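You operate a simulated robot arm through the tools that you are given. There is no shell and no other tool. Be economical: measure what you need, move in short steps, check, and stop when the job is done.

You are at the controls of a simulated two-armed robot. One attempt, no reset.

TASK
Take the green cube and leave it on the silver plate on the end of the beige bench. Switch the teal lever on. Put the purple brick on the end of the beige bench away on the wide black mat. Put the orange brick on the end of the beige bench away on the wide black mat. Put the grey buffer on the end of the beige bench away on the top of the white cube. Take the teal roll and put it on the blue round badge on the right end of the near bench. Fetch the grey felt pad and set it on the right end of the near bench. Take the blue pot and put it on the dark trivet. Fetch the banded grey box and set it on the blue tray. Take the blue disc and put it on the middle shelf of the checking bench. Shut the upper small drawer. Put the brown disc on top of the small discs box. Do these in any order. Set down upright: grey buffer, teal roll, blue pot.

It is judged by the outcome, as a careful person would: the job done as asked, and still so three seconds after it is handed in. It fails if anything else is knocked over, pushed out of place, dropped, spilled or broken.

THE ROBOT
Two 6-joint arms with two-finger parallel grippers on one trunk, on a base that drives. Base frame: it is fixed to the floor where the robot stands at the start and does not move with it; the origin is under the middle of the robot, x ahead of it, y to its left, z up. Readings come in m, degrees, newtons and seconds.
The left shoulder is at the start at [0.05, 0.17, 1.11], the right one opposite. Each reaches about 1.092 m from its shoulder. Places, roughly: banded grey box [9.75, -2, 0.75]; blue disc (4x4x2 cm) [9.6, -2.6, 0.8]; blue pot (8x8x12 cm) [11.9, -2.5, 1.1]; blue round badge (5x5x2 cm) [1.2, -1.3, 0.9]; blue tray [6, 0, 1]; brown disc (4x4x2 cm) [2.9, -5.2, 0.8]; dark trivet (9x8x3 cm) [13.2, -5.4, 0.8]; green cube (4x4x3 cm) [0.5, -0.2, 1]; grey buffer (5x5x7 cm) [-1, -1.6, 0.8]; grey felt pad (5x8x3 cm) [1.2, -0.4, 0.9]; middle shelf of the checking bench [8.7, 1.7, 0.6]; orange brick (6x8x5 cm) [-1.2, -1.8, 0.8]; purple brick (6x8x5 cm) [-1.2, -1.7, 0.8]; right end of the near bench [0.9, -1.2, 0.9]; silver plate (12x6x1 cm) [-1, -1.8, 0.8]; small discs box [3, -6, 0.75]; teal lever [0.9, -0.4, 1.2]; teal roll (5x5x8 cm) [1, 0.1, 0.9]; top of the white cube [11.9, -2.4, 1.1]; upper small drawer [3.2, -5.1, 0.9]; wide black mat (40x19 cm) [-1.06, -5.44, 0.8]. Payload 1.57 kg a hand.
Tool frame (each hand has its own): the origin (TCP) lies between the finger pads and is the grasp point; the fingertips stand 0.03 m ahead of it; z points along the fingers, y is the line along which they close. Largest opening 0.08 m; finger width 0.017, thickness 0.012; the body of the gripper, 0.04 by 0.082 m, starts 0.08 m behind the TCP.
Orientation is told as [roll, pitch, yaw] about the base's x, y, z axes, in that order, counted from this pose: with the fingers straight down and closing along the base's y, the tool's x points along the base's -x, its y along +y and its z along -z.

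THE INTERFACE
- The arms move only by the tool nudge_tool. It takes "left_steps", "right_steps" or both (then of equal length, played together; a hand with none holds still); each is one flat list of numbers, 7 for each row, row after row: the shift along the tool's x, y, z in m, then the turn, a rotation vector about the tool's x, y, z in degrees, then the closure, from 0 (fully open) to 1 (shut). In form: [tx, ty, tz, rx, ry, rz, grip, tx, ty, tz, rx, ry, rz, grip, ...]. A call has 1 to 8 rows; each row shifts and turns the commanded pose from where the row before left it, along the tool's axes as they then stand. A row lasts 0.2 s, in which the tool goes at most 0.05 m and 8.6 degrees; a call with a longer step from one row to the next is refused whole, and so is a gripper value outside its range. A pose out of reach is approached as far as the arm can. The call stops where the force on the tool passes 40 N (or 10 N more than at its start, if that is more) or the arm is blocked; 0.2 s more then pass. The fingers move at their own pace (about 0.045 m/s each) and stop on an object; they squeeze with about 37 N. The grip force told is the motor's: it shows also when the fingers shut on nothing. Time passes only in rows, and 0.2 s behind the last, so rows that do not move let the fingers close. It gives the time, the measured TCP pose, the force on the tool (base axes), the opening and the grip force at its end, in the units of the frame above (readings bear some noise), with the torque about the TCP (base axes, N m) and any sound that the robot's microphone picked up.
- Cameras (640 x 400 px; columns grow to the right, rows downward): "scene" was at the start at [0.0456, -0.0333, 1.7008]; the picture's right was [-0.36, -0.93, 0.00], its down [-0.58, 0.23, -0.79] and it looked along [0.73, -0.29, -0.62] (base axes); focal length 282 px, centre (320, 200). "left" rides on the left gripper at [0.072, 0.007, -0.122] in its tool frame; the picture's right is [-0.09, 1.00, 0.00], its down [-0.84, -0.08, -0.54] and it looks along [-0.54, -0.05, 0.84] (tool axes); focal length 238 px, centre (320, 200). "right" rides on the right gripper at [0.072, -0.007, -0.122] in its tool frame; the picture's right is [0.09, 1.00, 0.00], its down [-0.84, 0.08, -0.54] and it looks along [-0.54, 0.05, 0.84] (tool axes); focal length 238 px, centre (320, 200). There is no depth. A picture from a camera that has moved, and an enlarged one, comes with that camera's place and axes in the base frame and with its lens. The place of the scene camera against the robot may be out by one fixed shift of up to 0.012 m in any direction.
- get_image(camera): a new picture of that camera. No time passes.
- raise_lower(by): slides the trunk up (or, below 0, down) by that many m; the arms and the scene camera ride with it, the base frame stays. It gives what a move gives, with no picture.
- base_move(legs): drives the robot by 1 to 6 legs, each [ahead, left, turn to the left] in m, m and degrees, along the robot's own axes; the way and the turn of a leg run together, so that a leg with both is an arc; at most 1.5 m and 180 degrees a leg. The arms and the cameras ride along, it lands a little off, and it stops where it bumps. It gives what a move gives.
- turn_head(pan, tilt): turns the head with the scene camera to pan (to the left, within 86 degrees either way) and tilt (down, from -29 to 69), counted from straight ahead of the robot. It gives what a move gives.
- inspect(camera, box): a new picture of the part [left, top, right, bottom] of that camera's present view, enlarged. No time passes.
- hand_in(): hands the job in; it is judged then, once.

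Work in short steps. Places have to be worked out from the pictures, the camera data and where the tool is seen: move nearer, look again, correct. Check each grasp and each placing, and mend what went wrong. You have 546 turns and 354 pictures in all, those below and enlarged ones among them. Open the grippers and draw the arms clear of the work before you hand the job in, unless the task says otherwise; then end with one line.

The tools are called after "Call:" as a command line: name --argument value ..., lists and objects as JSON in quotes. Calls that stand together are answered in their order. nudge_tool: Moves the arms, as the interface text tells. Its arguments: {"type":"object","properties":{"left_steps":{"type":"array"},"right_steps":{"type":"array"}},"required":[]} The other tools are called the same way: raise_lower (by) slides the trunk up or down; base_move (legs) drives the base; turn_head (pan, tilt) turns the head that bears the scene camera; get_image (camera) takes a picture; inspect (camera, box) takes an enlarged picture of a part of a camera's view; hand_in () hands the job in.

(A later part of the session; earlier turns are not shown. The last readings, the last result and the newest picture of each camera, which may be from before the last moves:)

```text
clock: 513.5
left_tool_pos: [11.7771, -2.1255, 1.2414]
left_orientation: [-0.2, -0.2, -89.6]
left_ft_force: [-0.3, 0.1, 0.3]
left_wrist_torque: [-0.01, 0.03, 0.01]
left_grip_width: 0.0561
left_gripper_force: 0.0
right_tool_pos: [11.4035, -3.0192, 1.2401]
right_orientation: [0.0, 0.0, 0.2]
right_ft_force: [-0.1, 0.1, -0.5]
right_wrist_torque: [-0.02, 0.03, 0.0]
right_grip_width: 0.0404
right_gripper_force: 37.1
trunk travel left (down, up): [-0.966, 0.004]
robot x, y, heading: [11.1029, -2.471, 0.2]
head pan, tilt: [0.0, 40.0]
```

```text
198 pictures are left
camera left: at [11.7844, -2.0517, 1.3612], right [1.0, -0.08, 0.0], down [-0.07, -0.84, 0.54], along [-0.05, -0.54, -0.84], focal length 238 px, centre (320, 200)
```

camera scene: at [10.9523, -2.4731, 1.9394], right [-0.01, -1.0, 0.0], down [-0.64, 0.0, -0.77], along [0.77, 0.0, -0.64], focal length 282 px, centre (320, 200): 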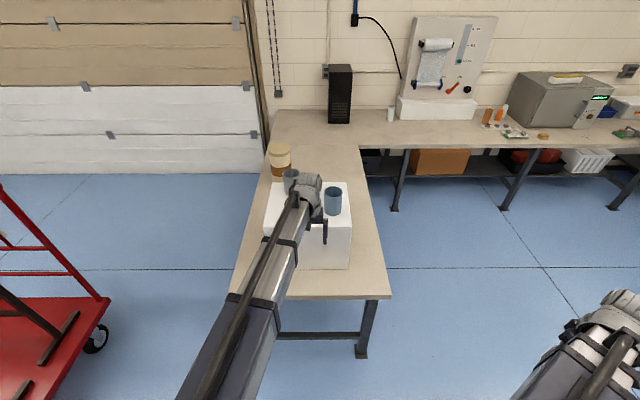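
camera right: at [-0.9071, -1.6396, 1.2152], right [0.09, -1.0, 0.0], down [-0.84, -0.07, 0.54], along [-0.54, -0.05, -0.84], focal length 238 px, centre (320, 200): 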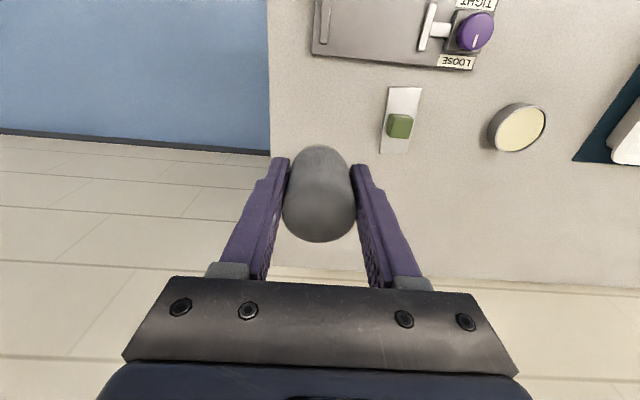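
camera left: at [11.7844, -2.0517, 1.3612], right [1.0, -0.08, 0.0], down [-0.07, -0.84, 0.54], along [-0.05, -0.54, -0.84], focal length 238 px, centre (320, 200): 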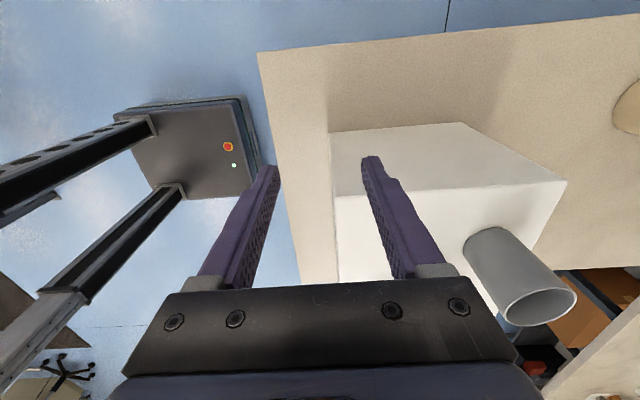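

Slide in −y in front of the cups and look.

Call:
nudge_tool --left_steps '[-0.045, 0, 0, 0, 0, 0, 0.3, -0.045, 0, 0, 0, 0, 0, 0.3, -0.045, 0, 0, 0, 0, 0, 0.3, -0.045, 0, 0, 0, 0, 0, 0.3, -0.045, 0, 0, 0, 0, 0, 0.3, -0.045, 0, 0, 0, 0, 0, 0.3, -0.03, 0, 0, 0, 0, 0, 0.3]'

Call:
get_image --camera "left"

```text
clock: 515.0
left_tool_pos: [11.778, -2.4263, 1.2416]
left_orientation: [-0.1, 0.0, -89.5]
left_ft_force: [0.8, 0.5, 0.3]
left_wrist_torque: [0.03, 0.01, 0.01]
left_grip_width: 0.056
left_gripper_force: 0.0
right_tool_pos: [11.4033, -3.0181, 1.2416]
right_orientation: [0.1, 0.0, 0.0]
right_ft_force: [-0.1, 0.0, -1.5]
right_wrist_torque: [0.0, 0.01, 0.02]
right_grip_width: 0.0403
right_gripper_force: 37.1
trunk travel left (down, up): [-0.966, 0.004]
robot x, y, heading: [11.1016, -2.4697, 0.1]
head pan, tilt: [0.0, 40.0]
```

```text
197 pictures are left
camera left: at [11.785, -2.3533, 1.3618], right [1.0, -0.08, 0.0], down [-0.07, -0.84, 0.54], along [-0.05, -0.54, -0.84], focal length 238 px, centre (320, 200)
```

left: 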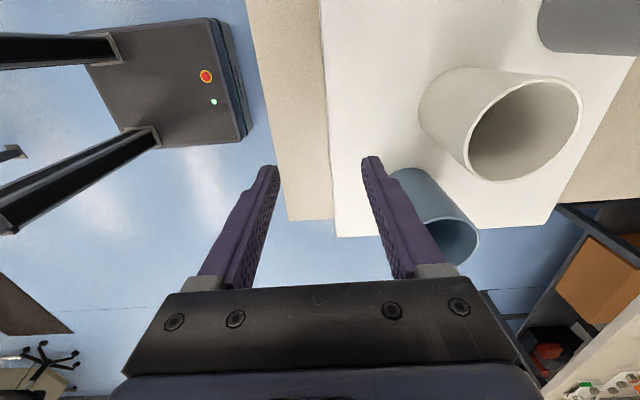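

Continue 6 cm and look again.

Call:
nudge_tool --left_steps '[-0.035, 0, 0, 0, 0, 0, 0.3, -0.035, 0, 0, 0, 0, 0, 0.3]'

Call:
get_image --camera "left"

```text
clock: 515.6
left_tool_pos: [11.7792, -2.4933, 1.2406]
left_orientation: [0.0, -0.1, -89.6]
left_ft_force: [-0.5, -0.1, 0.0]
left_wrist_torque: [0.0, 0.01, 0.02]
left_grip_width: 0.0561
left_gripper_force: 0.0
right_tool_pos: [11.402, -3.0203, 1.2402]
right_orientation: [0.2, 0.0, 0.1]
right_ft_force: [0.7, 0.5, -0.7]
right_wrist_torque: [-0.01, -0.01, 0.01]
right_grip_width: 0.0405
right_gripper_force: 37.0
trunk travel left (down, up): [-0.966, 0.004]
robot x, y, heading: [11.1051, -2.4704, 0.2]
head pan, tilt: [0.0, 40.0]
```

```text
196 pictures are left
camera left: at [11.7853, -2.4213, 1.3618], right [1.0, -0.08, 0.0], down [-0.07, -0.84, 0.54], along [-0.05, -0.54, -0.84], focal length 238 px, centre (320, 200)
```

left: 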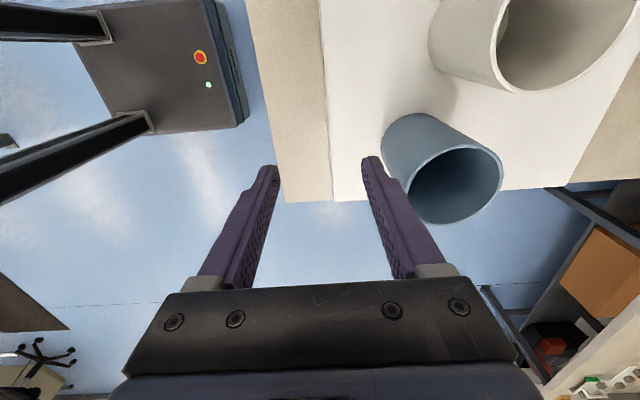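

Estimate cup centre ≈(11.89,-2.525), near wall x≈11.853. Move the hand so that wall is between the fingers (tips still above the rim).

Call:
nudge_tool --left_steps '[-0.016, 0.036, 0, 0, 0, 0, 0.3, -0.016, 0.036, 0, 0, 0, 0, 0.3]'

Call:
get_image --camera "left"

Call:
inspect --camera "scene" --box '[250, 170, 410, 270]'

```text
clock: 516.2
left_tool_pos: [11.8509, -2.5277, 1.2411]
left_orientation: [-0.1, -0.3, -89.7]
left_ft_force: [-0.3, 0.0, -0.4]
left_wrist_torque: [0.03, 0.02, -0.01]
left_grip_width: 0.0564
left_gripper_force: 0.1
right_tool_pos: [11.4034, -3.0199, 1.2413]
right_orientation: [0.0, 0.0, 0.0]
right_ft_force: [1.1, 0.7, 0.0]
right_wrist_torque: [-0.02, -0.04, 0.02]
right_grip_width: 0.04
right_gripper_force: 37.4
trunk travel left (down, up): [-0.966, 0.004]
robot x, y, heading: [11.104, -2.4719, 0.4]
head pan, tilt: [0.0, 40.0]
```

```text
195 pictures are left
camera left: at [11.8573, -2.4534, 1.3615], right [1.0, -0.08, 0.0], down [-0.07, -0.84, 0.54], along [-0.05, -0.54, -0.84], focal length 238 px, centre (320, 200)
```

left: 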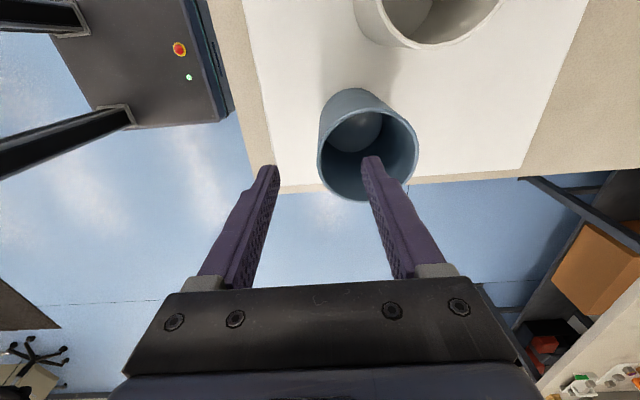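

```text
4.00 times, centred on (330, 220) of scene
camera zoom: at [11.1531, -2.4732, 1.9393], right [0.0, -1.0, 0.0], down [-0.64, 0.0, -0.77], along [0.77, 0.0, -0.64], focal length 1127 px, centre (280, 120)
```

zoom: 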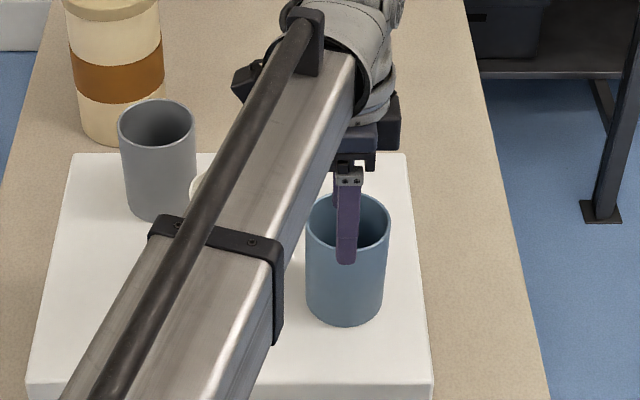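

One finger is over the inside, the other outside the near wall. Lower 4.5 cm and grip the wall.

Call:
raise_lower --by -0.045

Call:
get_image --camera "left"

```text
clock: 517.1
left_tool_pos: [11.8496, -2.5262, 1.1957]
left_orientation: [-0.1, -0.2, -89.6]
left_ft_force: [-0.1, 0.2, 0.1]
left_wrist_torque: [0.0, 0.02, 0.01]
left_grip_width: 0.056
left_gripper_force: 0.1
right_tool_pos: [11.4031, -3.0196, 1.1954]
right_orientation: [0.0, 0.0, 0.1]
right_ft_force: [-0.2, 0.2, -1.1]
right_wrist_torque: [0.02, 0.04, 0.03]
right_grip_width: 0.0403
right_gripper_force: 36.7
trunk travel left (down, up): [-0.921, 0.049]
robot x, y, heading: [11.0995, -2.4696, 0.1]
head pan, tilt: [0.0, 40.0]
```

```text
193 pictures are left
camera left: at [11.8564, -2.4531, 1.3167], right [1.0, -0.08, 0.0], down [-0.07, -0.84, 0.54], along [-0.05, -0.54, -0.84], focal length 238 px, centre (320, 200)
```

left: 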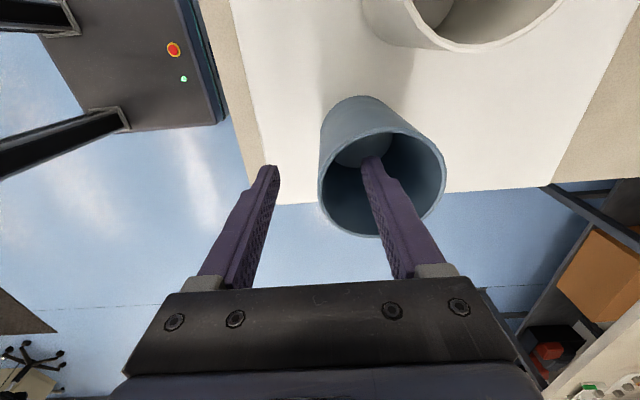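

Finger is inside the cup; rim z≈1.195. Lower 1.2 cm more and close.

Call:
raise_lower --by -0.014

Call:
nudge_tool --left_steps '[0, 0, 0, 0, 0, 0, 0.6, 0, 0, 0, 0, 0, 0, 0.8, 0, 0, 0, 0, 0, 0, 1, 0, 0, 0, 0, 0, 0, 1, 0, 0, 0, 0, 0, 0, 1]'

Call:
get_image --camera "left"

```text
clock: 517.8
left_tool_pos: [11.8494, -2.5266, 1.1811]
left_orientation: [-0.1, -0.3, -89.6]
left_ft_force: [0.3, 0.4, 0.1]
left_wrist_torque: [-0.02, -0.01, 0.0]
left_grip_width: 0.0558
left_gripper_force: 0.0
right_tool_pos: [11.4024, -3.0184, 1.1815]
right_orientation: [0.0, -0.1, 0.0]
right_ft_force: [0.3, -0.5, -0.2]
right_wrist_torque: [-0.03, -0.01, 0.02]
right_grip_width: 0.0403
right_gripper_force: 37.8
trunk travel left (down, up): [-0.907, 0.063]
robot x, y, heading: [11.0985, -2.4735, 0.2]
head pan, tilt: [0.0, 40.0]
```

```text
clock: 519.0
left_tool_pos: [11.8493, -2.5266, 1.1826]
left_orientation: [0.0, -0.2, -89.7]
left_ft_force: [1.1, -2.1, 6.5]
left_wrist_torque: [-0.22, -0.55, -0.13]
left_grip_width: 0.0057
left_gripper_force: 25.8
right_tool_pos: [11.4026, -3.02, 1.1819]
right_orientation: [0.1, 0.0, 0.1]
right_ft_force: [0.9, 0.1, -0.7]
right_wrist_torque: [-0.03, -0.02, 0.02]
right_grip_width: 0.0403
right_gripper_force: 36.6
trunk travel left (down, up): [-0.907, 0.063]
robot x, y, heading: [11.1068, -2.4697, -0.1]
head pan, tilt: [0.0, 40.0]
```

```text
192 pictures are left
camera left: at [11.8559, -2.4537, 1.3032], right [1.0, -0.09, 0.0], down [-0.07, -0.84, 0.54], along [-0.05, -0.54, -0.84], focal length 238 px, centre (320, 200)
```

left: 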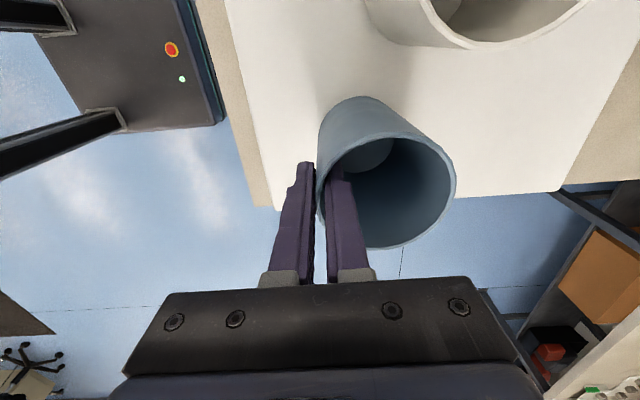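

Wall pinched (5.7 mm). Lift 5 cm and check how the cup hangs.

Call:
raise_lower --by 0.055

Call:
get_image --camera "left"

Call:
inspect --camera "scene" --box '[250, 170, 410, 270]'

```text
clock: 519.9
left_tool_pos: [11.8492, -2.526, 1.2374]
left_orientation: [-0.1, -0.2, -89.7]
left_ft_force: [-0.5, -0.2, -0.9]
left_wrist_torque: [0.0, 0.02, -0.01]
left_grip_width: 0.0041
left_gripper_force: 25.2
right_tool_pos: [11.4035, -3.0193, 1.2367]
right_orientation: [0.0, 0.1, 0.1]
right_ft_force: [0.8, 0.3, 0.0]
right_wrist_torque: [-0.01, -0.02, 0.01]
right_grip_width: 0.0406
right_gripper_force: 37.2
trunk travel left (down, up): [-0.962, 0.008]
robot x, y, heading: [11.1023, -2.4683, 0.1]
head pan, tilt: [0.0, 40.0]
```

```text
191 pictures are left
camera left: at [11.8563, -2.4531, 1.3577], right [1.0, -0.08, 0.0], down [-0.07, -0.84, 0.54], along [-0.05, -0.54, -0.84], focal length 238 px, centre (320, 200)
```

left: 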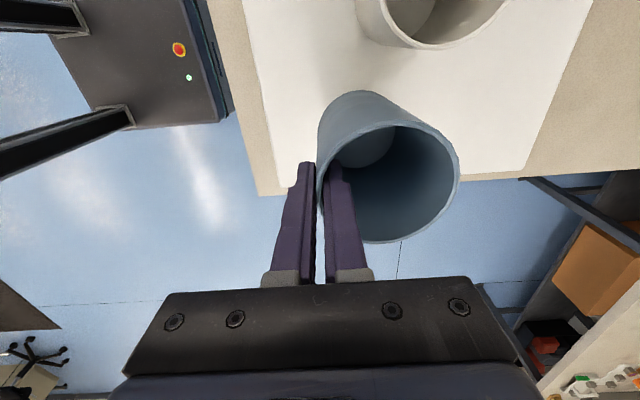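

```text
4.00 times, centred on (330, 220) of scene
camera zoom: at [11.1524, -2.4733, 1.9353], right [0.0, -1.0, 0.0], down [-0.64, 0.0, -0.77], along [0.77, 0.0, -0.64], focal length 1127 px, centre (280, 120)
```

zoom: 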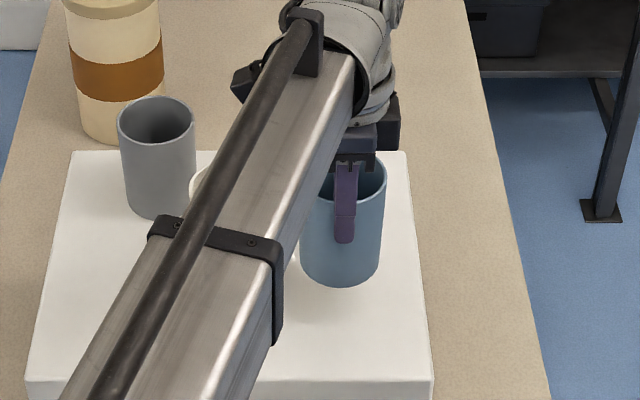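

The cup is lifted. Draw it back off the cube, then aside to the left.

Call:
nudge_tool --left_steps '[0, -0.04, 0, 0, 0, 0, 1, 0, -0.04, 0, 0, 0, 0, 1, 0, -0.04, 0, 0, 0, 0, 1, 0, -0.04, 0, 0, 0, 0, 1, 0, -0.04, 0, 0, 0, 0, 1, 0, -0.04, 0, 0, 0, 0, 1, 0.03, 0, 0, 0, 0, 0, 1, 0.03, 0, 0, 0, 0, 0, 1]'

Call:
nudge_tool --left_steps '[0.045, 0, 0, 0, 0, 0, 1, 0.045, 0, 0, 0, 0, 0, 1, 0.045, 0, 0, 0, 0, 0, 1, 0.045, 0, 0, 0, 0, 0, 1, 0.045, 0, 0, 0, 0, 0, 1, 0.045, 0, 0, 0, 0, 0, 1, 0.045, 0, 0, 0, 0, 0, 1, 0.045, 0, 0, 0, 0, 0, 1]' --right_steps '[-0.03, 0.02, 0, 0, 0, 0, 1, -0.03, 0.02, 0, 0, 0, 0, 1, -0.03, 0.02, 0, 0, 0, 0, 1, -0.03, 0.02, 0, 0, 0, 0, 1, -0.03, 0.02, 0, 0, 0, 0, 1, -0.03, 0.02, 0, 0, 0, 0, 1, -0.03, 0.02, 0, 0, 0, 0, 1, -0.03, 0.02, 0, 0, 0, 0, 1]'

Call:
nudge_tool --left_steps '[0.03, 0, 0, 0, 0, 0, 1, 0, 0, 0, 0, 0, 0, 1, 0, 0, 0, 0, 0, 0, 1, 0, 0, 0, 0, 0, 0, 1, 0, 0, 0, 0, 0, 0, 1, 0, 0, 0, 0, 0, 0, 1, 0, 0, 0, 0, 0, 0, 1]' --right_steps '[-0.01, 0.045, 0, 0, 0, 0, 1, -0.01, 0.045, 0, 0, 0, 0, 1, -0.01, 0.045, 0, 0, 0, 0, 1, -0.01, 0.045, 0, 0, 0, 0, 1, -0.01, 0.045, 0, 0, 0, 0, 1, -0.01, 0.045, 0, 0, 0, 0, 1, 0, 0.03, 0, 0, 0, 0, 1]'

Call:
get_image --camera "scene"

Call:
get_image --camera "right"

```text
clock: 521.7
left_tool_pos: [11.607, -2.4688, 1.2377]
left_orientation: [-0.1, -0.2, -89.6]
left_ft_force: [0.7, 0.4, -0.8]
left_wrist_torque: [-0.02, 0.01, -0.01]
left_grip_width: 0.0038
left_gripper_force: 25.1
right_tool_pos: [11.4029, -3.0193, 1.2375]
right_orientation: [0.0, 0.1, 0.1]
right_ft_force: [-0.3, -0.5, 0.1]
right_wrist_torque: [-0.02, -0.02, 0.01]
right_grip_width: 0.0406
right_gripper_force: 37.0
trunk travel left (down, up): [-0.962, 0.008]
robot x, y, heading: [11.1036, -2.4712, -0.0]
head pan, tilt: [0.0, 40.0]
```

```text
clock: 523.5
left_tool_pos: [11.6088, -2.1051, 1.2356]
left_orientation: [-0.1, -0.2, -89.6]
left_ft_force: [-0.5, 0.4, -0.2]
left_wrist_torque: [-0.01, 0.02, -0.01]
left_grip_width: 0.0041
left_gripper_force: 25.1
right_tool_pos: [11.6427, -2.8568, 1.2363]
right_orientation: [0.0, 0.0, 0.2]
right_ft_force: [0.5, 0.1, -1.6]
right_wrist_torque: [-0.04, 0.03, -0.03]
right_grip_width: 0.0402
right_gripper_force: 37.2
trunk travel left (down, up): [-0.962, 0.008]
robot x, y, heading: [11.0994, -2.4694, 0.3]
head pan, tilt: [0.0, 40.0]
```

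```text
clock: 525.1
left_tool_pos: [11.6061, -2.0767, 1.2365]
left_orientation: [0.0, -0.2, -89.5]
left_ft_force: [-0.4, -0.5, -0.6]
left_wrist_torque: [0.01, -0.01, -0.03]
left_grip_width: 0.0041
left_gripper_force: 24.7
right_tool_pos: [11.7038, -2.56, 1.2369]
right_orientation: [0.1, -0.1, 0.0]
right_ft_force: [0.3, 0.4, -1.4]
right_wrist_torque: [-0.03, -0.03, 0.0]
right_grip_width: 0.0403
right_gripper_force: 37.2
trunk travel left (down, up): [-0.962, 0.008]
robot x, y, heading: [11.1032, -2.472, 0.1]
head pan, tilt: [0.0, 40.0]
```

```text
189 pictures are left
camera scene: at [11.1522, -2.4728, 1.9354], right [0.0, -1.0, 0.0], down [-0.64, 0.0, -0.77], along [0.77, 0.0, -0.64], focal length 282 px, centre (320, 200)
```

scene: 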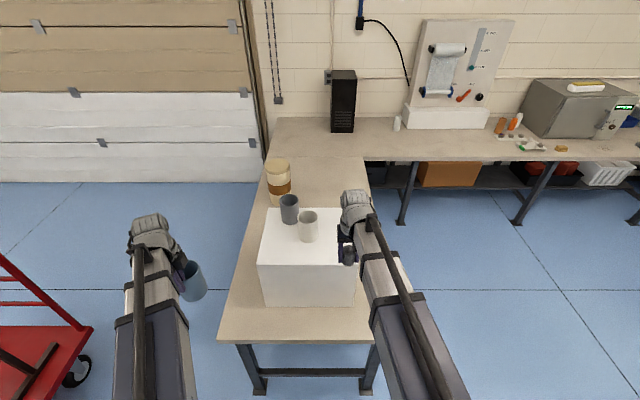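

```text
188 pictures are left
camera right: at [11.631, -2.5661, 1.3593], right [-0.09, 1.0, 0.0], down [0.84, 0.08, 0.54], along [0.54, 0.05, -0.84], focal length 238 px, centre (320, 200)
```

right: 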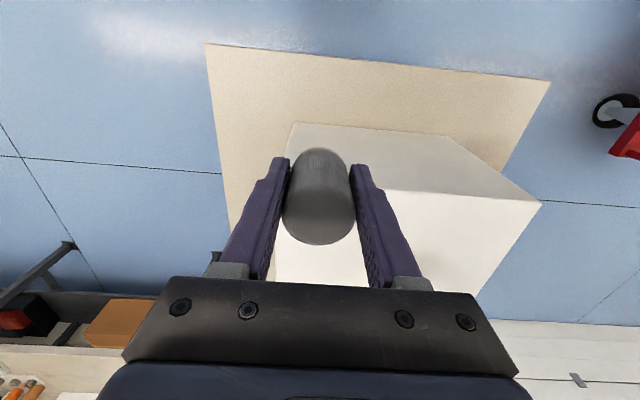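

Bring the buffer over the vacated spot (11.88,-2.54), clear of the white cup, and look.

Call:
nudge_tool --right_steps '[-0.044, 0.005, 0, 0, 0, 0, 1, -0.044, 0.005, 0, 0, 0, 0, 1, -0.044, 0.005, 0, 0, 0, 0, 1, -0.044, 0.005, 0, 0, 0, 0, 1]'

Call:
raise_lower --by -0.07

Call:
get_image --camera "right"

```text
clock: 526.1
left_tool_pos: [11.6076, -2.0774, 1.2353]
left_orientation: [-0.1, -0.2, -89.6]
left_ft_force: [-0.2, 0.4, -1.1]
left_wrist_torque: [0.0, 0.03, -0.01]
left_grip_width: 0.0041
left_gripper_force: 24.9
right_tool_pos: [11.8805, -2.541, 1.2364]
right_orientation: [0.0, 0.0, 0.1]
right_ft_force: [0.8, 0.1, -1.2]
right_wrist_torque: [0.03, 0.01, -0.02]
right_grip_width: 0.0406
right_gripper_force: 37.4
trunk travel left (down, up): [-0.962, 0.008]
robot x, y, heading: [11.105, -2.4724, 0.3]
head pan, tilt: [0.0, 40.0]
```

```text
clock: 527.2
left_tool_pos: [11.6066, -2.0775, 1.1672]
left_orientation: [-0.1, -0.2, -89.6]
left_ft_force: [0.6, 0.3, -1.1]
left_wrist_torque: [-0.03, 0.01, 0.0]
left_grip_width: 0.0044
left_gripper_force: 24.5
right_tool_pos: [11.8789, -2.5407, 1.1671]
right_orientation: [0.0, 0.1, 0.1]
right_ft_force: [-0.4, -0.7, -1.2]
right_wrist_torque: [-0.01, 0.0, 0.0]
right_grip_width: 0.0404
right_gripper_force: 37.2
trunk travel left (down, up): [-0.892, 0.078]
robot x, y, heading: [11.1039, -2.4691, 0.2]
head pan, tilt: [0.0, 40.0]
```

```text
187 pictures are left
camera right: at [11.8063, -2.5474, 1.2894], right [-0.09, 1.0, 0.0], down [0.84, 0.08, 0.54], along [0.54, 0.05, -0.84], focal length 238 px, centre (320, 200)
```

right: 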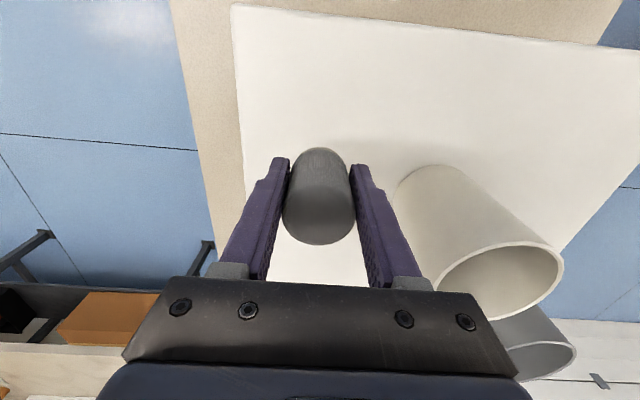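

Clear of the white cup. Lower in small steps to the cube's top.

Call:
raise_lower --by -0.033

Call:
raise_lower --by -0.005

Call:
raise_lower --by -0.004

```text
clock: 528.0
left_tool_pos: [11.605, -2.0766, 1.135]
left_orientation: [-0.1, -0.2, -89.7]
left_ft_force: [0.6, 0.8, -1.0]
left_wrist_torque: [-0.02, 0.03, -0.02]
left_grip_width: 0.0045
left_gripper_force: 24.9
right_tool_pos: [11.8791, -2.5403, 1.134]
right_orientation: [0.0, 0.0, 0.1]
right_ft_force: [-0.4, -0.1, -0.1]
right_wrist_torque: [-0.06, -0.02, -0.02]
right_grip_width: 0.0405
right_gripper_force: 36.0
trunk travel left (down, up): [-0.859, 0.111]
robot x, y, heading: [11.1023, -2.4719, 0.1]
head pan, tilt: [0.0, 40.0]
```

```text
clock: 528.5
left_tool_pos: [11.6055, -2.0757, 1.1286]
left_orientation: [-0.2, -0.2, -89.5]
left_ft_force: [1.0, 0.6, -0.9]
left_wrist_torque: [0.01, 0.02, -0.01]
left_grip_width: 0.0044
left_gripper_force: 24.9
right_tool_pos: [11.8786, -2.5413, 1.1292]
right_orientation: [0.0, 0.0, 0.1]
right_ft_force: [-0.8, -0.3, -0.7]
right_wrist_torque: [0.02, -0.02, 0.01]
right_grip_width: 0.0403
right_gripper_force: 37.2
trunk travel left (down, up): [-0.854, 0.116]
robot x, y, heading: [11.1012, -2.4708, 0.3]
head pan, tilt: [0.0, 40.0]
```

```text
clock: 529.0
left_tool_pos: [11.6058, -2.0766, 1.1253]
left_orientation: [-0.1, -0.3, -89.7]
left_ft_force: [0.0, -0.8, -0.7]
left_wrist_torque: [0.01, 0.02, 0.01]
left_grip_width: 0.0043
left_gripper_force: 24.4
right_tool_pos: [11.8791, -2.5416, 1.1244]
right_orientation: [0.0, 0.0, 0.2]
right_ft_force: [0.5, -0.2, -0.8]
right_wrist_torque: [0.03, 0.04, -0.01]
right_grip_width: 0.0405
right_gripper_force: 37.1
trunk travel left (down, up): [-0.85, 0.12]
robot x, y, heading: [11.098, -2.4686, 0.1]
head pan, tilt: [0.0, 40.0]
```

Call:
raise_lower --by -0.004

Call:
raise_lower --by -0.004

Call:
raise_lower --by -0.004

```text
clock: 529.6
left_tool_pos: [11.6058, -2.0764, 1.1218]
left_orientation: [0.1, -0.2, -89.6]
left_ft_force: [0.3, -0.3, -0.4]
left_wrist_torque: [-0.03, 0.0, 0.0]
left_grip_width: 0.0042
left_gripper_force: 25.0
right_tool_pos: [11.8788, -2.5409, 1.1222]
right_orientation: [0.1, -0.3, 0.1]
right_ft_force: [9.5, -0.2, 37.0]
right_wrist_torque: [0.01, -0.57, -0.08]
right_grip_width: 0.0407
right_gripper_force: 36.7
trunk travel left (down, up): [-0.846, 0.124]
robot x, y, heading: [11.103, -2.4733, 0.2]
head pan, tilt: [0.0, 40.0]
```

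```text
clock: 529.9
left_tool_pos: [11.6039, -2.0772, 1.1228]
left_orientation: [0.0, -0.2, -89.6]
left_ft_force: [1.3, -0.1, 0.2]
left_wrist_torque: [-0.01, 0.07, 0.02]
left_grip_width: 0.0038
left_gripper_force: 25.4
right_tool_pos: [11.8787, -2.5403, 1.1232]
right_orientation: [0.0, -0.2, 0.1]
right_ft_force: [0.3, -0.4, 31.1]
right_wrist_torque: [0.04, -0.06, 0.0]
right_grip_width: 0.0406
right_gripper_force: 36.4
trunk travel left (down, up): [-0.846, 0.124]
robot x, y, heading: [11.103, -2.4702, -0.1]
head pan, tilt: [0.0, 40.0]
stopped: the force on the tool passed its limit at 53 N (the readings are from after the stop); the commanded pose is now the measured one
```

```text
clock: 530.1
left_tool_pos: [11.6036, -2.0771, 1.1221]
left_orientation: [0.0, -0.2, -89.6]
left_ft_force: [-0.5, 0.6, -0.2]
left_wrist_torque: [0.02, -0.01, -0.05]
left_grip_width: 0.0043
left_gripper_force: 24.7
right_tool_pos: [11.8789, -2.5413, 1.1224]
right_orientation: [0.0, -0.4, 0.1]
right_ft_force: [-0.8, 1.1, 30.8]
right_wrist_torque: [0.03, 0.01, 0.02]
right_grip_width: 0.0402
right_gripper_force: 37.2
trunk travel left (down, up): [-0.846, 0.124]
robot x, y, heading: [11.1017, -2.4734, 0.2]
head pan, tilt: [0.0, 40.0]
stopped: the force on the tool passed its limit at 47 N (the readings are from after the stop); the commanded pose is now the measured one
```

In contact. Relax 2 mm, release slowly, lift.

Call:
raise_lower --by 0.002

Call:
nudge_tool --right_steps '[0, 0, 0, 0, 0, 0, 0.45, 0, 0, 0, 0, 0, 0, 0.35, 0, 0, 0, 0, 0, 0, 0.25, 0, 0, 0, 0, 0, 0, 0.2]'

Call:
raise_lower --by 0.115

Call:
get_image --camera "right"

```text
clock: 530.7
left_tool_pos: [11.6057, -2.0776, 1.1225]
left_orientation: [-0.2, -0.3, -89.7]
left_ft_force: [-0.7, -0.5, -0.9]
left_wrist_torque: [-0.01, 0.07, 0.0]
left_grip_width: 0.0044
left_gripper_force: 24.8
right_tool_pos: [11.8809, -2.5403, 1.1234]
right_orientation: [0.0, -0.2, 0.0]
right_ft_force: [-2.5, 0.1, 4.5]
right_wrist_torque: [0.05, 0.16, 0.0]
right_grip_width: 0.0406
right_gripper_force: 37.0
trunk travel left (down, up): [-0.848, 0.122]
robot x, y, heading: [11.1032, -2.4716, -0.0]
head pan, tilt: [0.0, 40.0]
```

```text
clock: 531.7
left_tool_pos: [11.6072, -2.0771, 1.1232]
left_orientation: [-0.1, -0.2, -89.7]
left_ft_force: [0.1, -0.2, -0.9]
left_wrist_torque: [-0.04, 0.03, -0.02]
left_grip_width: 0.004
left_gripper_force: 25.0
right_tool_pos: [11.8806, -2.5413, 1.1224]
right_orientation: [0.1, -0.1, 0.0]
right_ft_force: [-0.3, 0.8, -0.4]
right_wrist_torque: [0.0, -0.01, 0.01]
right_grip_width: 0.064
right_gripper_force: 0.0
trunk travel left (down, up): [-0.848, 0.122]
robot x, y, heading: [11.1065, -2.4664, 0.3]
head pan, tilt: [0.0, 40.0]
```

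```text
clock: 533.1
left_tool_pos: [11.6065, -2.0763, 1.2385]
left_orientation: [-0.1, -0.2, -89.7]
left_ft_force: [0.3, -0.3, -0.8]
left_wrist_torque: [0.0, 0.03, 0.03]
left_grip_width: 0.0041
left_gripper_force: 24.7
right_tool_pos: [11.8809, -2.5423, 1.2377]
right_orientation: [-0.1, -0.2, 0.1]
right_ft_force: [0.0, 0.0, 0.3]
right_wrist_torque: [0.02, 0.01, -0.02]
right_grip_width: 0.064
right_gripper_force: 0.0
trunk travel left (down, up): [-0.963, 0.007]
robot x, y, heading: [11.1036, -2.4716, 0.1]
head pan, tilt: [0.0, 40.0]
```

```text
186 pictures are left
camera right: at [11.808, -2.5474, 1.3599], right [-0.09, 1.0, 0.0], down [0.83, 0.08, 0.55], along [0.54, 0.05, -0.84], focal length 238 px, centre (320, 200)
```

right: 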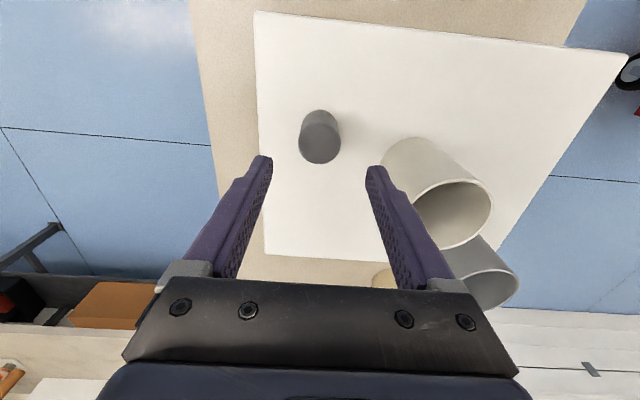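

Buffer stands upright on the cube. Withdraw, and go look for the dark trivet near (13.2,-5.4).

Call:
nudge_tool --right_steps '[0.045, -0.005, 0, 0, 0, 0, 0, 0.045, -0.005, 0, 0, 0, 0, 0, 0.045, -0.02, 0, 0, 0, 0, 0, 0.045, -0.02, 0, 0, 0, 0, 0, 0.045, -0.02, 0, 0, 0, 0, 0, 0.03, -0.03, 0, 0, 0, 0, 0]'

Call:
base_move --legs '[[-0.25, 0, 0], [0, -1.4, 0]]'

Call:
turn_head --pan -25 --tilt 28

Call:
get_image --camera "scene"

```text
clock: 534.5
left_tool_pos: [11.6067, -2.0783, 1.2385]
left_orientation: [-0.1, -0.1, -89.6]
left_ft_force: [-0.1, -0.3, 0.0]
left_wrist_torque: [0.03, 0.03, 0.01]
left_grip_width: 0.0045
left_gripper_force: 24.8
right_tool_pos: [11.6237, -2.6415, 1.2383]
right_orientation: [0.0, -0.3, 0.1]
right_ft_force: [0.4, 0.3, 0.3]
right_wrist_torque: [0.02, 0.02, -0.01]
right_grip_width: 0.08
right_gripper_force: 0.1
trunk travel left (down, up): [-0.963, 0.007]
robot x, y, heading: [11.0995, -2.4724, 0.2]
head pan, tilt: [0.0, 40.0]
```

```text
clock: 542.8
left_tool_pos: [11.3479, -3.4469, 1.2382]
left_orientation: [-0.1, -0.2, -90.1]
left_ft_force: [-0.2, 0.1, -0.1]
left_wrist_torque: [0.0, 0.01, -0.05]
left_grip_width: 0.0042
left_gripper_force: 25.1
right_tool_pos: [11.361, -4.0111, 1.2385]
right_orientation: [0.0, -0.2, -0.3]
right_ft_force: [-1.0, 0.0, 0.2]
right_wrist_torque: [0.01, -0.02, -0.04]
right_grip_width: 0.0802
right_gripper_force: 0.1
trunk travel left (down, up): [-0.963, 0.007]
robot x, y, heading: [10.8387, -3.8433, -0.6]
head pan, tilt: [0.0, 40.0]
```

```text
clock: 543.7
left_tool_pos: [11.3483, -3.4469, 1.2384]
left_orientation: [-0.1, -0.3, -90.2]
left_ft_force: [-0.3, 0.3, -1.1]
left_wrist_torque: [0.0, 0.04, -0.01]
left_grip_width: 0.0043
left_gripper_force: 24.7
right_tool_pos: [11.36, -4.0103, 1.2377]
right_orientation: [0.1, -0.2, -0.3]
right_ft_force: [0.2, 0.2, -0.6]
right_wrist_torque: [0.03, -0.05, -0.03]
right_grip_width: 0.0802
right_gripper_force: 0.0
trunk travel left (down, up): [-0.963, 0.007]
robot x, y, heading: [10.8426, -3.8382, -0.5]
head pan, tilt: [-25.0, 28.0]
```

```text
185 pictures are left
camera scene: at [10.8877, -3.8776, 1.9549], right [-0.43, -0.9, 0.0], down [-0.42, 0.2, -0.88], along [0.8, -0.38, -0.47], focal length 282 px, centre (320, 200)
```

scene: 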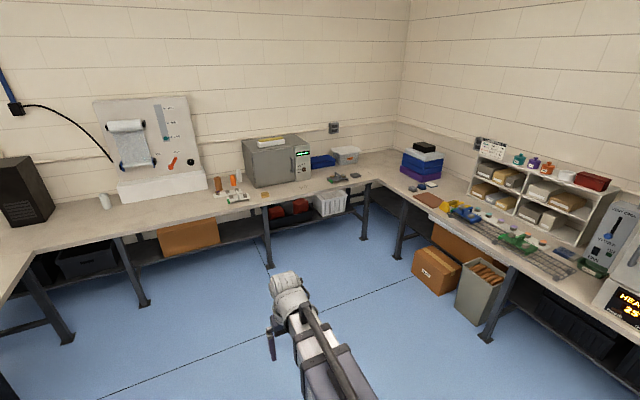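

Zoom around (355,176), where the trivet should be.

Call:
inspect --camera "scene" --box '[280, 130, 440, 230]'

```text
4.00 times, centred on (360, 180) of scene
camera zoom: at [10.8877, -3.8776, 1.9549], right [-0.43, -0.9, 0.0], down [-0.42, 0.2, -0.88], along [0.8, -0.38, -0.47], focal length 1127 px, centre (160, 280)
```

zoom: 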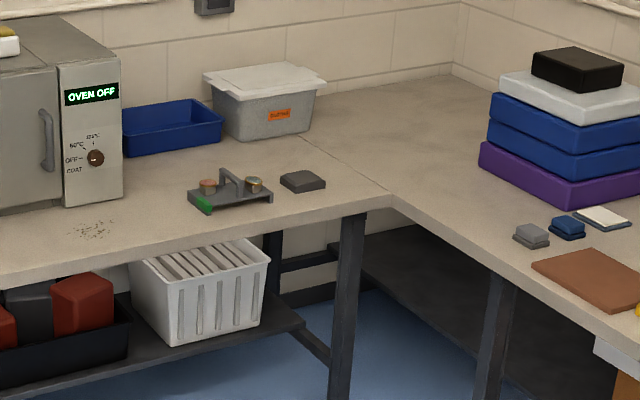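

The dark trivet is at about (13.16,-5.365), near the inner corner. I approach diagonally (heading −45°), left arm in line.

Call:
base_move --legs '[[1.17, -0.6, 0.5], [0, 0, -45]]'

Call:
turn_head --pan 0 --tilt 38

Call:
get_image --camera "scene"

```text
clock: 552.4
left_tool_pos: [12.6621, -4.5134, 1.2381]
left_orientation: [0.0, -0.2, -134.2]
left_ft_force: [-0.6, 0.1, -0.8]
left_wrist_torque: [0.02, 0.02, 0.02]
left_grip_width: 0.0042
left_gripper_force: 24.6
right_tool_pos: [12.2802, -4.9271, 1.238]
right_orientation: [-0.1, -0.2, -44.5]
right_ft_force: [0.1, -0.4, 0.1]
right_wrist_torque: [0.01, -0.02, -0.03]
right_grip_width: 0.08
right_gripper_force: 0.1
trunk travel left (down, up): [-0.963, 0.007]
robot x, y, heading: [12.0266, -4.4431, -44.5]
head pan, tilt: [-25.0, 28.0]
```

```text
clock: 553.3
left_tool_pos: [12.6619, -4.5126, 1.2389]
left_orientation: [-0.1, -0.2, -134.1]
left_ft_force: [-0.2, 0.3, -1.6]
left_wrist_torque: [0.01, 0.01, 0.0]
left_grip_width: 0.0039
left_gripper_force: 24.6
right_tool_pos: [12.2812, -4.9273, 1.2376]
right_orientation: [0.0, -0.2, -44.5]
right_ft_force: [0.5, -0.2, -0.2]
right_wrist_torque: [-0.01, 0.01, 0.0]
right_grip_width: 0.0799
right_gripper_force: 0.2
trunk travel left (down, up): [-0.963, 0.007]
robot x, y, heading: [12.0236, -4.4424, -44.5]
head pan, tilt: [0.0, 38.0]
```

```text
183 pictures are left
camera scene: at [12.0646, -4.4754, 1.9394], right [-0.7, -0.71, 0.0], down [-0.44, 0.43, -0.79], along [0.56, -0.55, -0.62], focal length 282 px, centre (320, 200)
```

scene: 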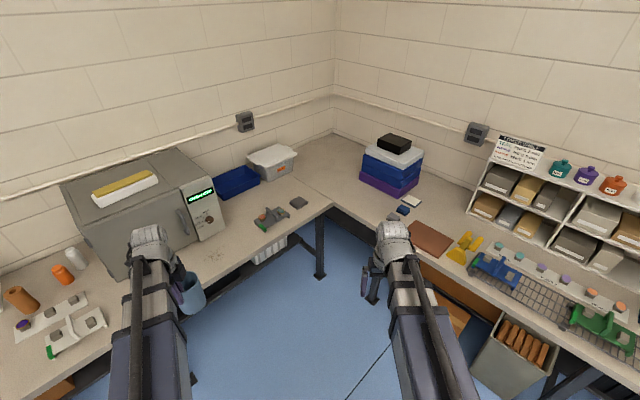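

Trivet confirmed at ≈(13.16,-5.355). Bring the left hand in line with its shoulder, then drive diagonally forward 0.58 m.

Call:
nudge_tool --left_steps '[-0.045, 0, 0, 0, 0, 0, 1, -0.045, 0, 0, 0, 0, 0, 1, -0.045, 0, 0, 0, 0, 0, 1, -0.045, 0, 0, 0, 0, 0, 1, -0.04, 0, 0, 0, 0, 0, 1]'

Call:
base_move --legs '[[0.57, 0, 0]]'

Call:
get_image --camera "scene"

Call:
get_image --camera "left"

```text
clock: 554.5
left_tool_pos: [12.5096, -4.6704, 1.2367]
left_orientation: [-0.1, -0.1, -134.0]
left_ft_force: [0.2, 0.1, -0.6]
left_wrist_torque: [0.01, 0.02, 0.02]
left_grip_width: 0.0041
left_gripper_force: 24.7
right_tool_pos: [12.2803, -4.9287, 1.2396]
right_orientation: [0.1, -0.2, -44.4]
right_ft_force: [0.2, -0.1, -1.3]
right_wrist_torque: [-0.01, 0.02, 0.01]
right_grip_width: 0.08
right_gripper_force: 0.0
trunk travel left (down, up): [-0.963, 0.007]
robot x, y, heading: [12.0251, -4.4376, -44.5]
head pan, tilt: [0.0, 38.0]
```

```text
clock: 557.8
left_tool_pos: [12.9206, -5.0706, 1.2377]
left_orientation: [-0.1, -0.2, -134.1]
left_ft_force: [0.6, -0.3, -1.0]
left_wrist_torque: [0.02, 0.06, -0.03]
left_grip_width: 0.0043
left_gripper_force: 24.7
right_tool_pos: [12.6919, -5.3276, 1.2376]
right_orientation: [0.1, -0.2, -44.3]
right_ft_force: [0.0, -0.8, 0.5]
right_wrist_torque: [-0.02, -0.01, 0.02]
right_grip_width: 0.08
right_gripper_force: 0.0
trunk travel left (down, up): [-0.963, 0.007]
robot x, y, heading: [12.4364, -4.8411, -44.3]
head pan, tilt: [0.0, 38.0]
```

```text
182 pictures are left
camera scene: at [12.4755, -4.8762, 1.9394], right [-0.7, -0.72, 0.0], down [-0.44, 0.43, -0.79], along [0.56, -0.55, -0.62], focal length 282 px, centre (320, 200)
```

scene: 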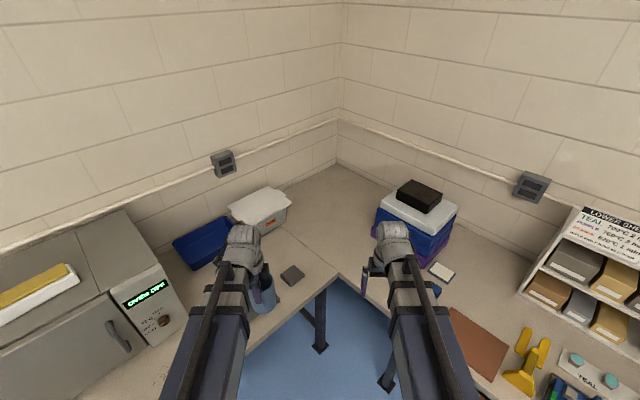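

```text
181 pictures are left
camera left: at [12.9765, -5.0223, 1.3586], right [0.65, -0.76, 0.0], down [-0.63, -0.55, 0.54], along [-0.41, -0.35, -0.84], focal length 238 px, centre (320, 200)
```

left: 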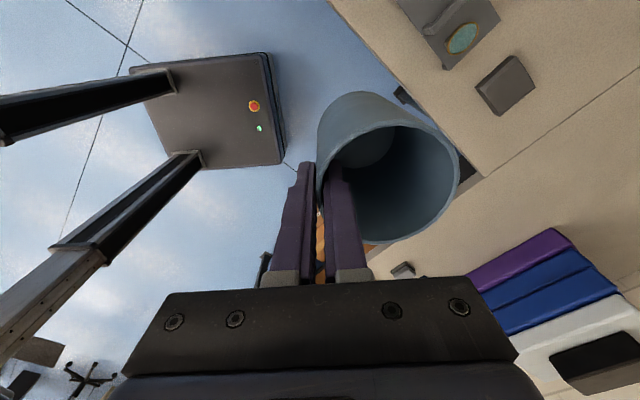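

Trivet at (13.168,-5.350). Extend the left hand so the cup centre comes over it.

Call:
nudge_tool --left_steps '[-0.005, 0.047, 0, 0, 0, 0, 1, -0.005, 0.047, 0, 0, 0, 0, 1, -0.005, 0.047, 0, 0, 0, 0, 1, -0.005, 0.047, 0, 0, 0, 0, 1, -0.005, 0.047, 0, 0, 0, 0, 1, -0.005, 0.047, 0, 0, 0, 0, 1, -0.005, 0.047, 0, 0, 0, 0, 1]'

Call:
get_image --camera "left"

Call:
get_image --camera "scene"

```text
clock: 559.4
left_tool_pos: [13.1341, -5.3247, 1.2373]
left_orientation: [-0.2, -0.3, -133.9]
left_ft_force: [-0.1, -0.2, -1.1]
left_wrist_torque: [0.01, 0.0, -0.03]
left_grip_width: 0.0039
left_gripper_force: 25.2
right_tool_pos: [12.6919, -5.3286, 1.238]
right_orientation: [0.0, -0.2, -44.2]
right_ft_force: [0.1, 0.2, 0.0]
right_wrist_torque: [0.03, -0.01, 0.02]
right_grip_width: 0.0802
right_gripper_force: 0.0
trunk travel left (down, up): [-0.963, 0.007]
robot x, y, heading: [12.436, -4.8415, -44.0]
head pan, tilt: [0.0, 38.0]
```

```text
180 pictures are left
camera left: at [13.1896, -5.2765, 1.3582], right [0.65, -0.76, 0.0], down [-0.63, -0.55, 0.54], along [-0.41, -0.35, -0.84], focal length 238 px, centre (320, 200)
```

left: 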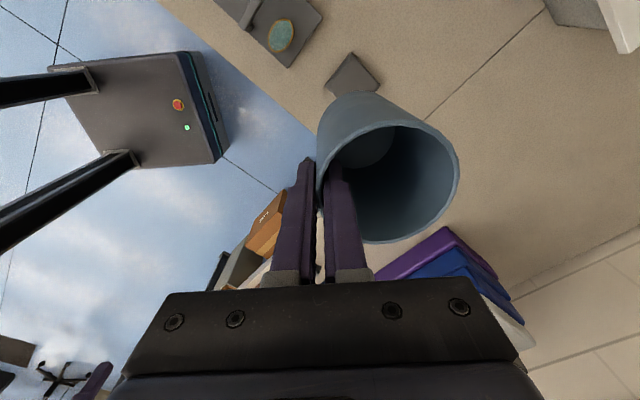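

```text
179 pictures are left
camera scene: at [12.4758, -4.8768, 1.9394], right [-0.7, -0.72, 0.0], down [-0.44, 0.43, -0.79], along [0.56, -0.55, -0.62], focal length 282 px, centre (320, 200)
```

scene: 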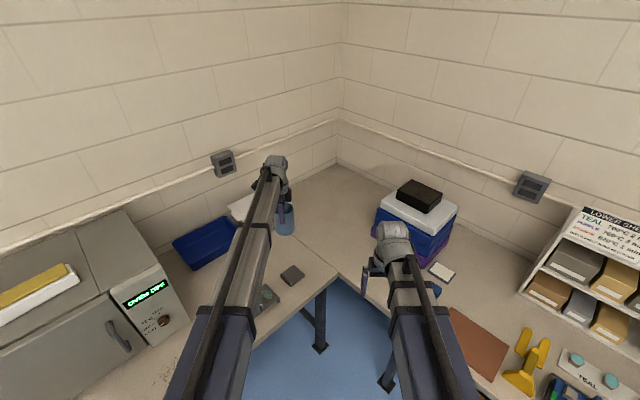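

Lower by 0.2 and look again.

Call:
raise_lower --by -0.2

Call:
get_image --camera "left"

Call:
get_image --camera "scene"

```text
clock: 561.5
left_tool_pos: [13.1331, -5.3249, 1.0375]
left_orientation: [0.1, -0.1, -134.0]
left_ft_force: [0.1, -0.7, -1.4]
left_wrist_torque: [-0.01, 0.01, -0.02]
left_grip_width: 0.0041
left_gripper_force: 24.4
right_tool_pos: [12.6918, -5.3267, 1.0374]
right_orientation: [0.0, -0.2, -44.3]
right_ft_force: [0.4, 0.1, 0.6]
right_wrist_torque: [-0.02, 0.04, 0.0]
right_grip_width: 0.0798
right_gripper_force: 0.1
trunk travel left (down, up): [-0.763, 0.207]
robot x, y, heading: [12.4353, -4.8403, -44.4]
head pan, tilt: [0.0, 38.0]
```

```text
178 pictures are left
camera left: at [13.1885, -5.275, 1.1589], right [0.65, -0.76, 0.0], down [-0.63, -0.55, 0.54], along [-0.41, -0.35, -0.84], focal length 238 px, centre (320, 200)
```

left: 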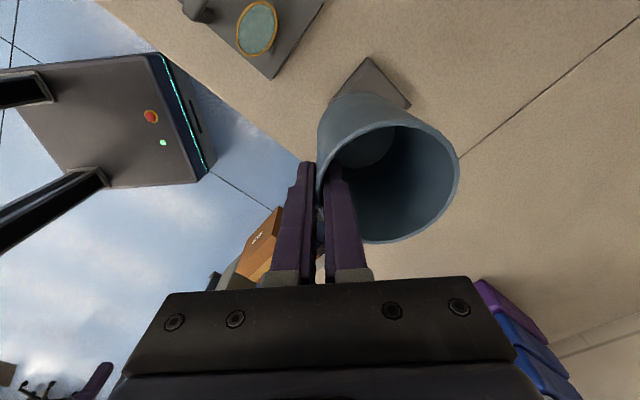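

```text
177 pictures are left
camera scene: at [12.4749, -4.8757, 1.7395], right [-0.7, -0.72, 0.0], down [-0.44, 0.43, -0.79], along [0.56, -0.55, -0.62], focal length 282 px, centre (320, 200)
```

scene: 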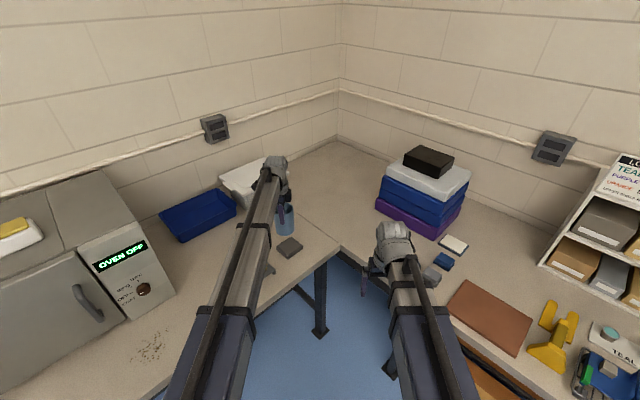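

Check the cup's tilt in the grip with a zoom.

Call:
inspect --camera "scene" --box '[230, 180, 342, 250]'

```text
5.71 times, centred on (286, 215) of scene
camera zoom: at [12.4749, -4.8757, 1.7395], right [-0.7, -0.72, 0.0], down [-0.44, 0.43, -0.79], along [0.56, -0.55, -0.62], focal length 1610 px, centre (514, 114)
```

zoom: 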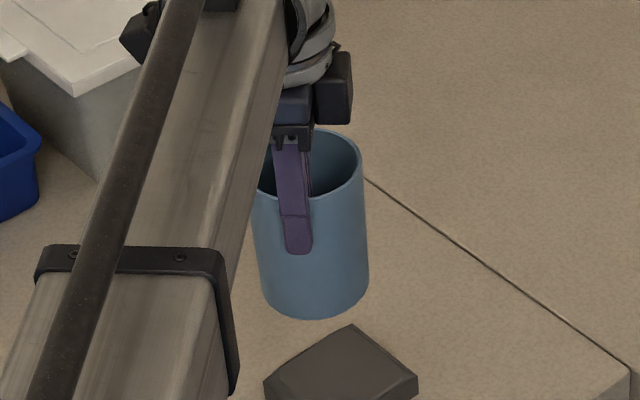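

Tilt is only ~2°. The cup needs about 2.5 cm more forward. Move and lower 7 cm, then look again.

Call:
nudge_tool --left_steps '[0, 0.025, 0, 0, 0, 0, 1]'

Call:
raise_lower --by -0.07

Call:
get_image --camera "left"

Call:
inspect --camera "scene" --box '[230, 190, 342, 260]'

```text
clock: 561.9
left_tool_pos: [13.1527, -5.3409, 1.0377]
left_orientation: [-0.2, -0.2, -134.0]
left_ft_force: [-0.5, 0.1, -0.2]
left_wrist_torque: [0.0, 0.01, -0.04]
left_grip_width: 0.0041
left_gripper_force: 24.7
right_tool_pos: [12.6928, -5.3293, 1.038]
right_orientation: [0.0, -0.2, -44.3]
right_ft_force: [-0.1, 0.7, -0.3]
right_wrist_torque: [0.02, 0.03, -0.02]
right_grip_width: 0.0802
right_gripper_force: 0.1
trunk travel left (down, up): [-0.763, 0.207]
robot x, y, heading: [12.4375, -4.8373, -44.5]
head pan, tilt: [0.0, 38.0]
```

```text
clock: 563.0
left_tool_pos: [13.1503, -5.3409, 0.9677]
left_orientation: [-0.1, -0.1, -134.0]
left_ft_force: [0.4, -0.3, -1.2]
left_wrist_torque: [0.03, 0.0, 0.01]
left_grip_width: 0.0044
left_gripper_force: 24.8
right_tool_pos: [12.6929, -5.3276, 0.9691]
right_orientation: [0.0, -0.3, -44.3]
right_ft_force: [0.6, 0.2, 0.3]
right_wrist_torque: [-0.01, 0.03, -0.05]
right_grip_width: 0.0803
right_gripper_force: 0.2
trunk travel left (down, up): [-0.693, 0.277]
robot x, y, heading: [12.4377, -4.8414, -44.2]
head pan, tilt: [0.0, 38.0]
```

```text
175 pictures are left
camera left: at [13.2061, -5.2925, 1.0889], right [0.65, -0.76, 0.0], down [-0.63, -0.55, 0.54], along [-0.41, -0.35, -0.84], focal length 238 px, centre (320, 200)
```

left: 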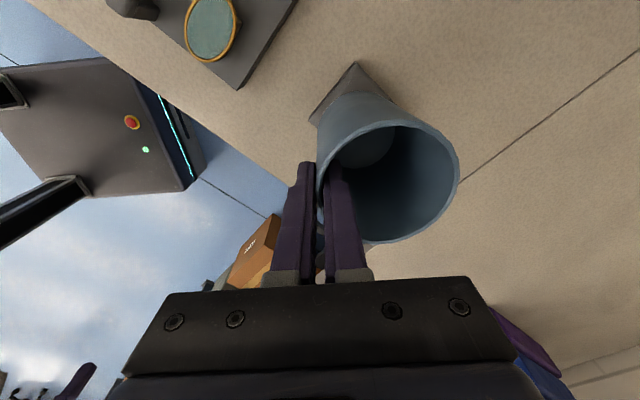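

```text
5.71 times, centred on (286, 225) of scene
camera zoom: at [12.4748, -4.8756, 1.6695], right [-0.7, -0.72, 0.0], down [-0.44, 0.43, -0.79], along [0.56, -0.55, -0.62], focal length 1610 px, centre (514, 57)
```

zoom: 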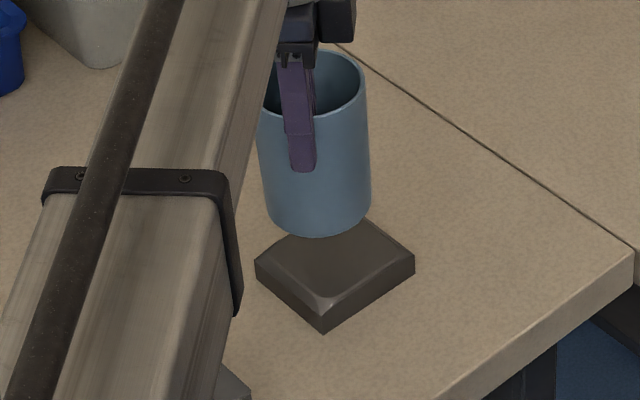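

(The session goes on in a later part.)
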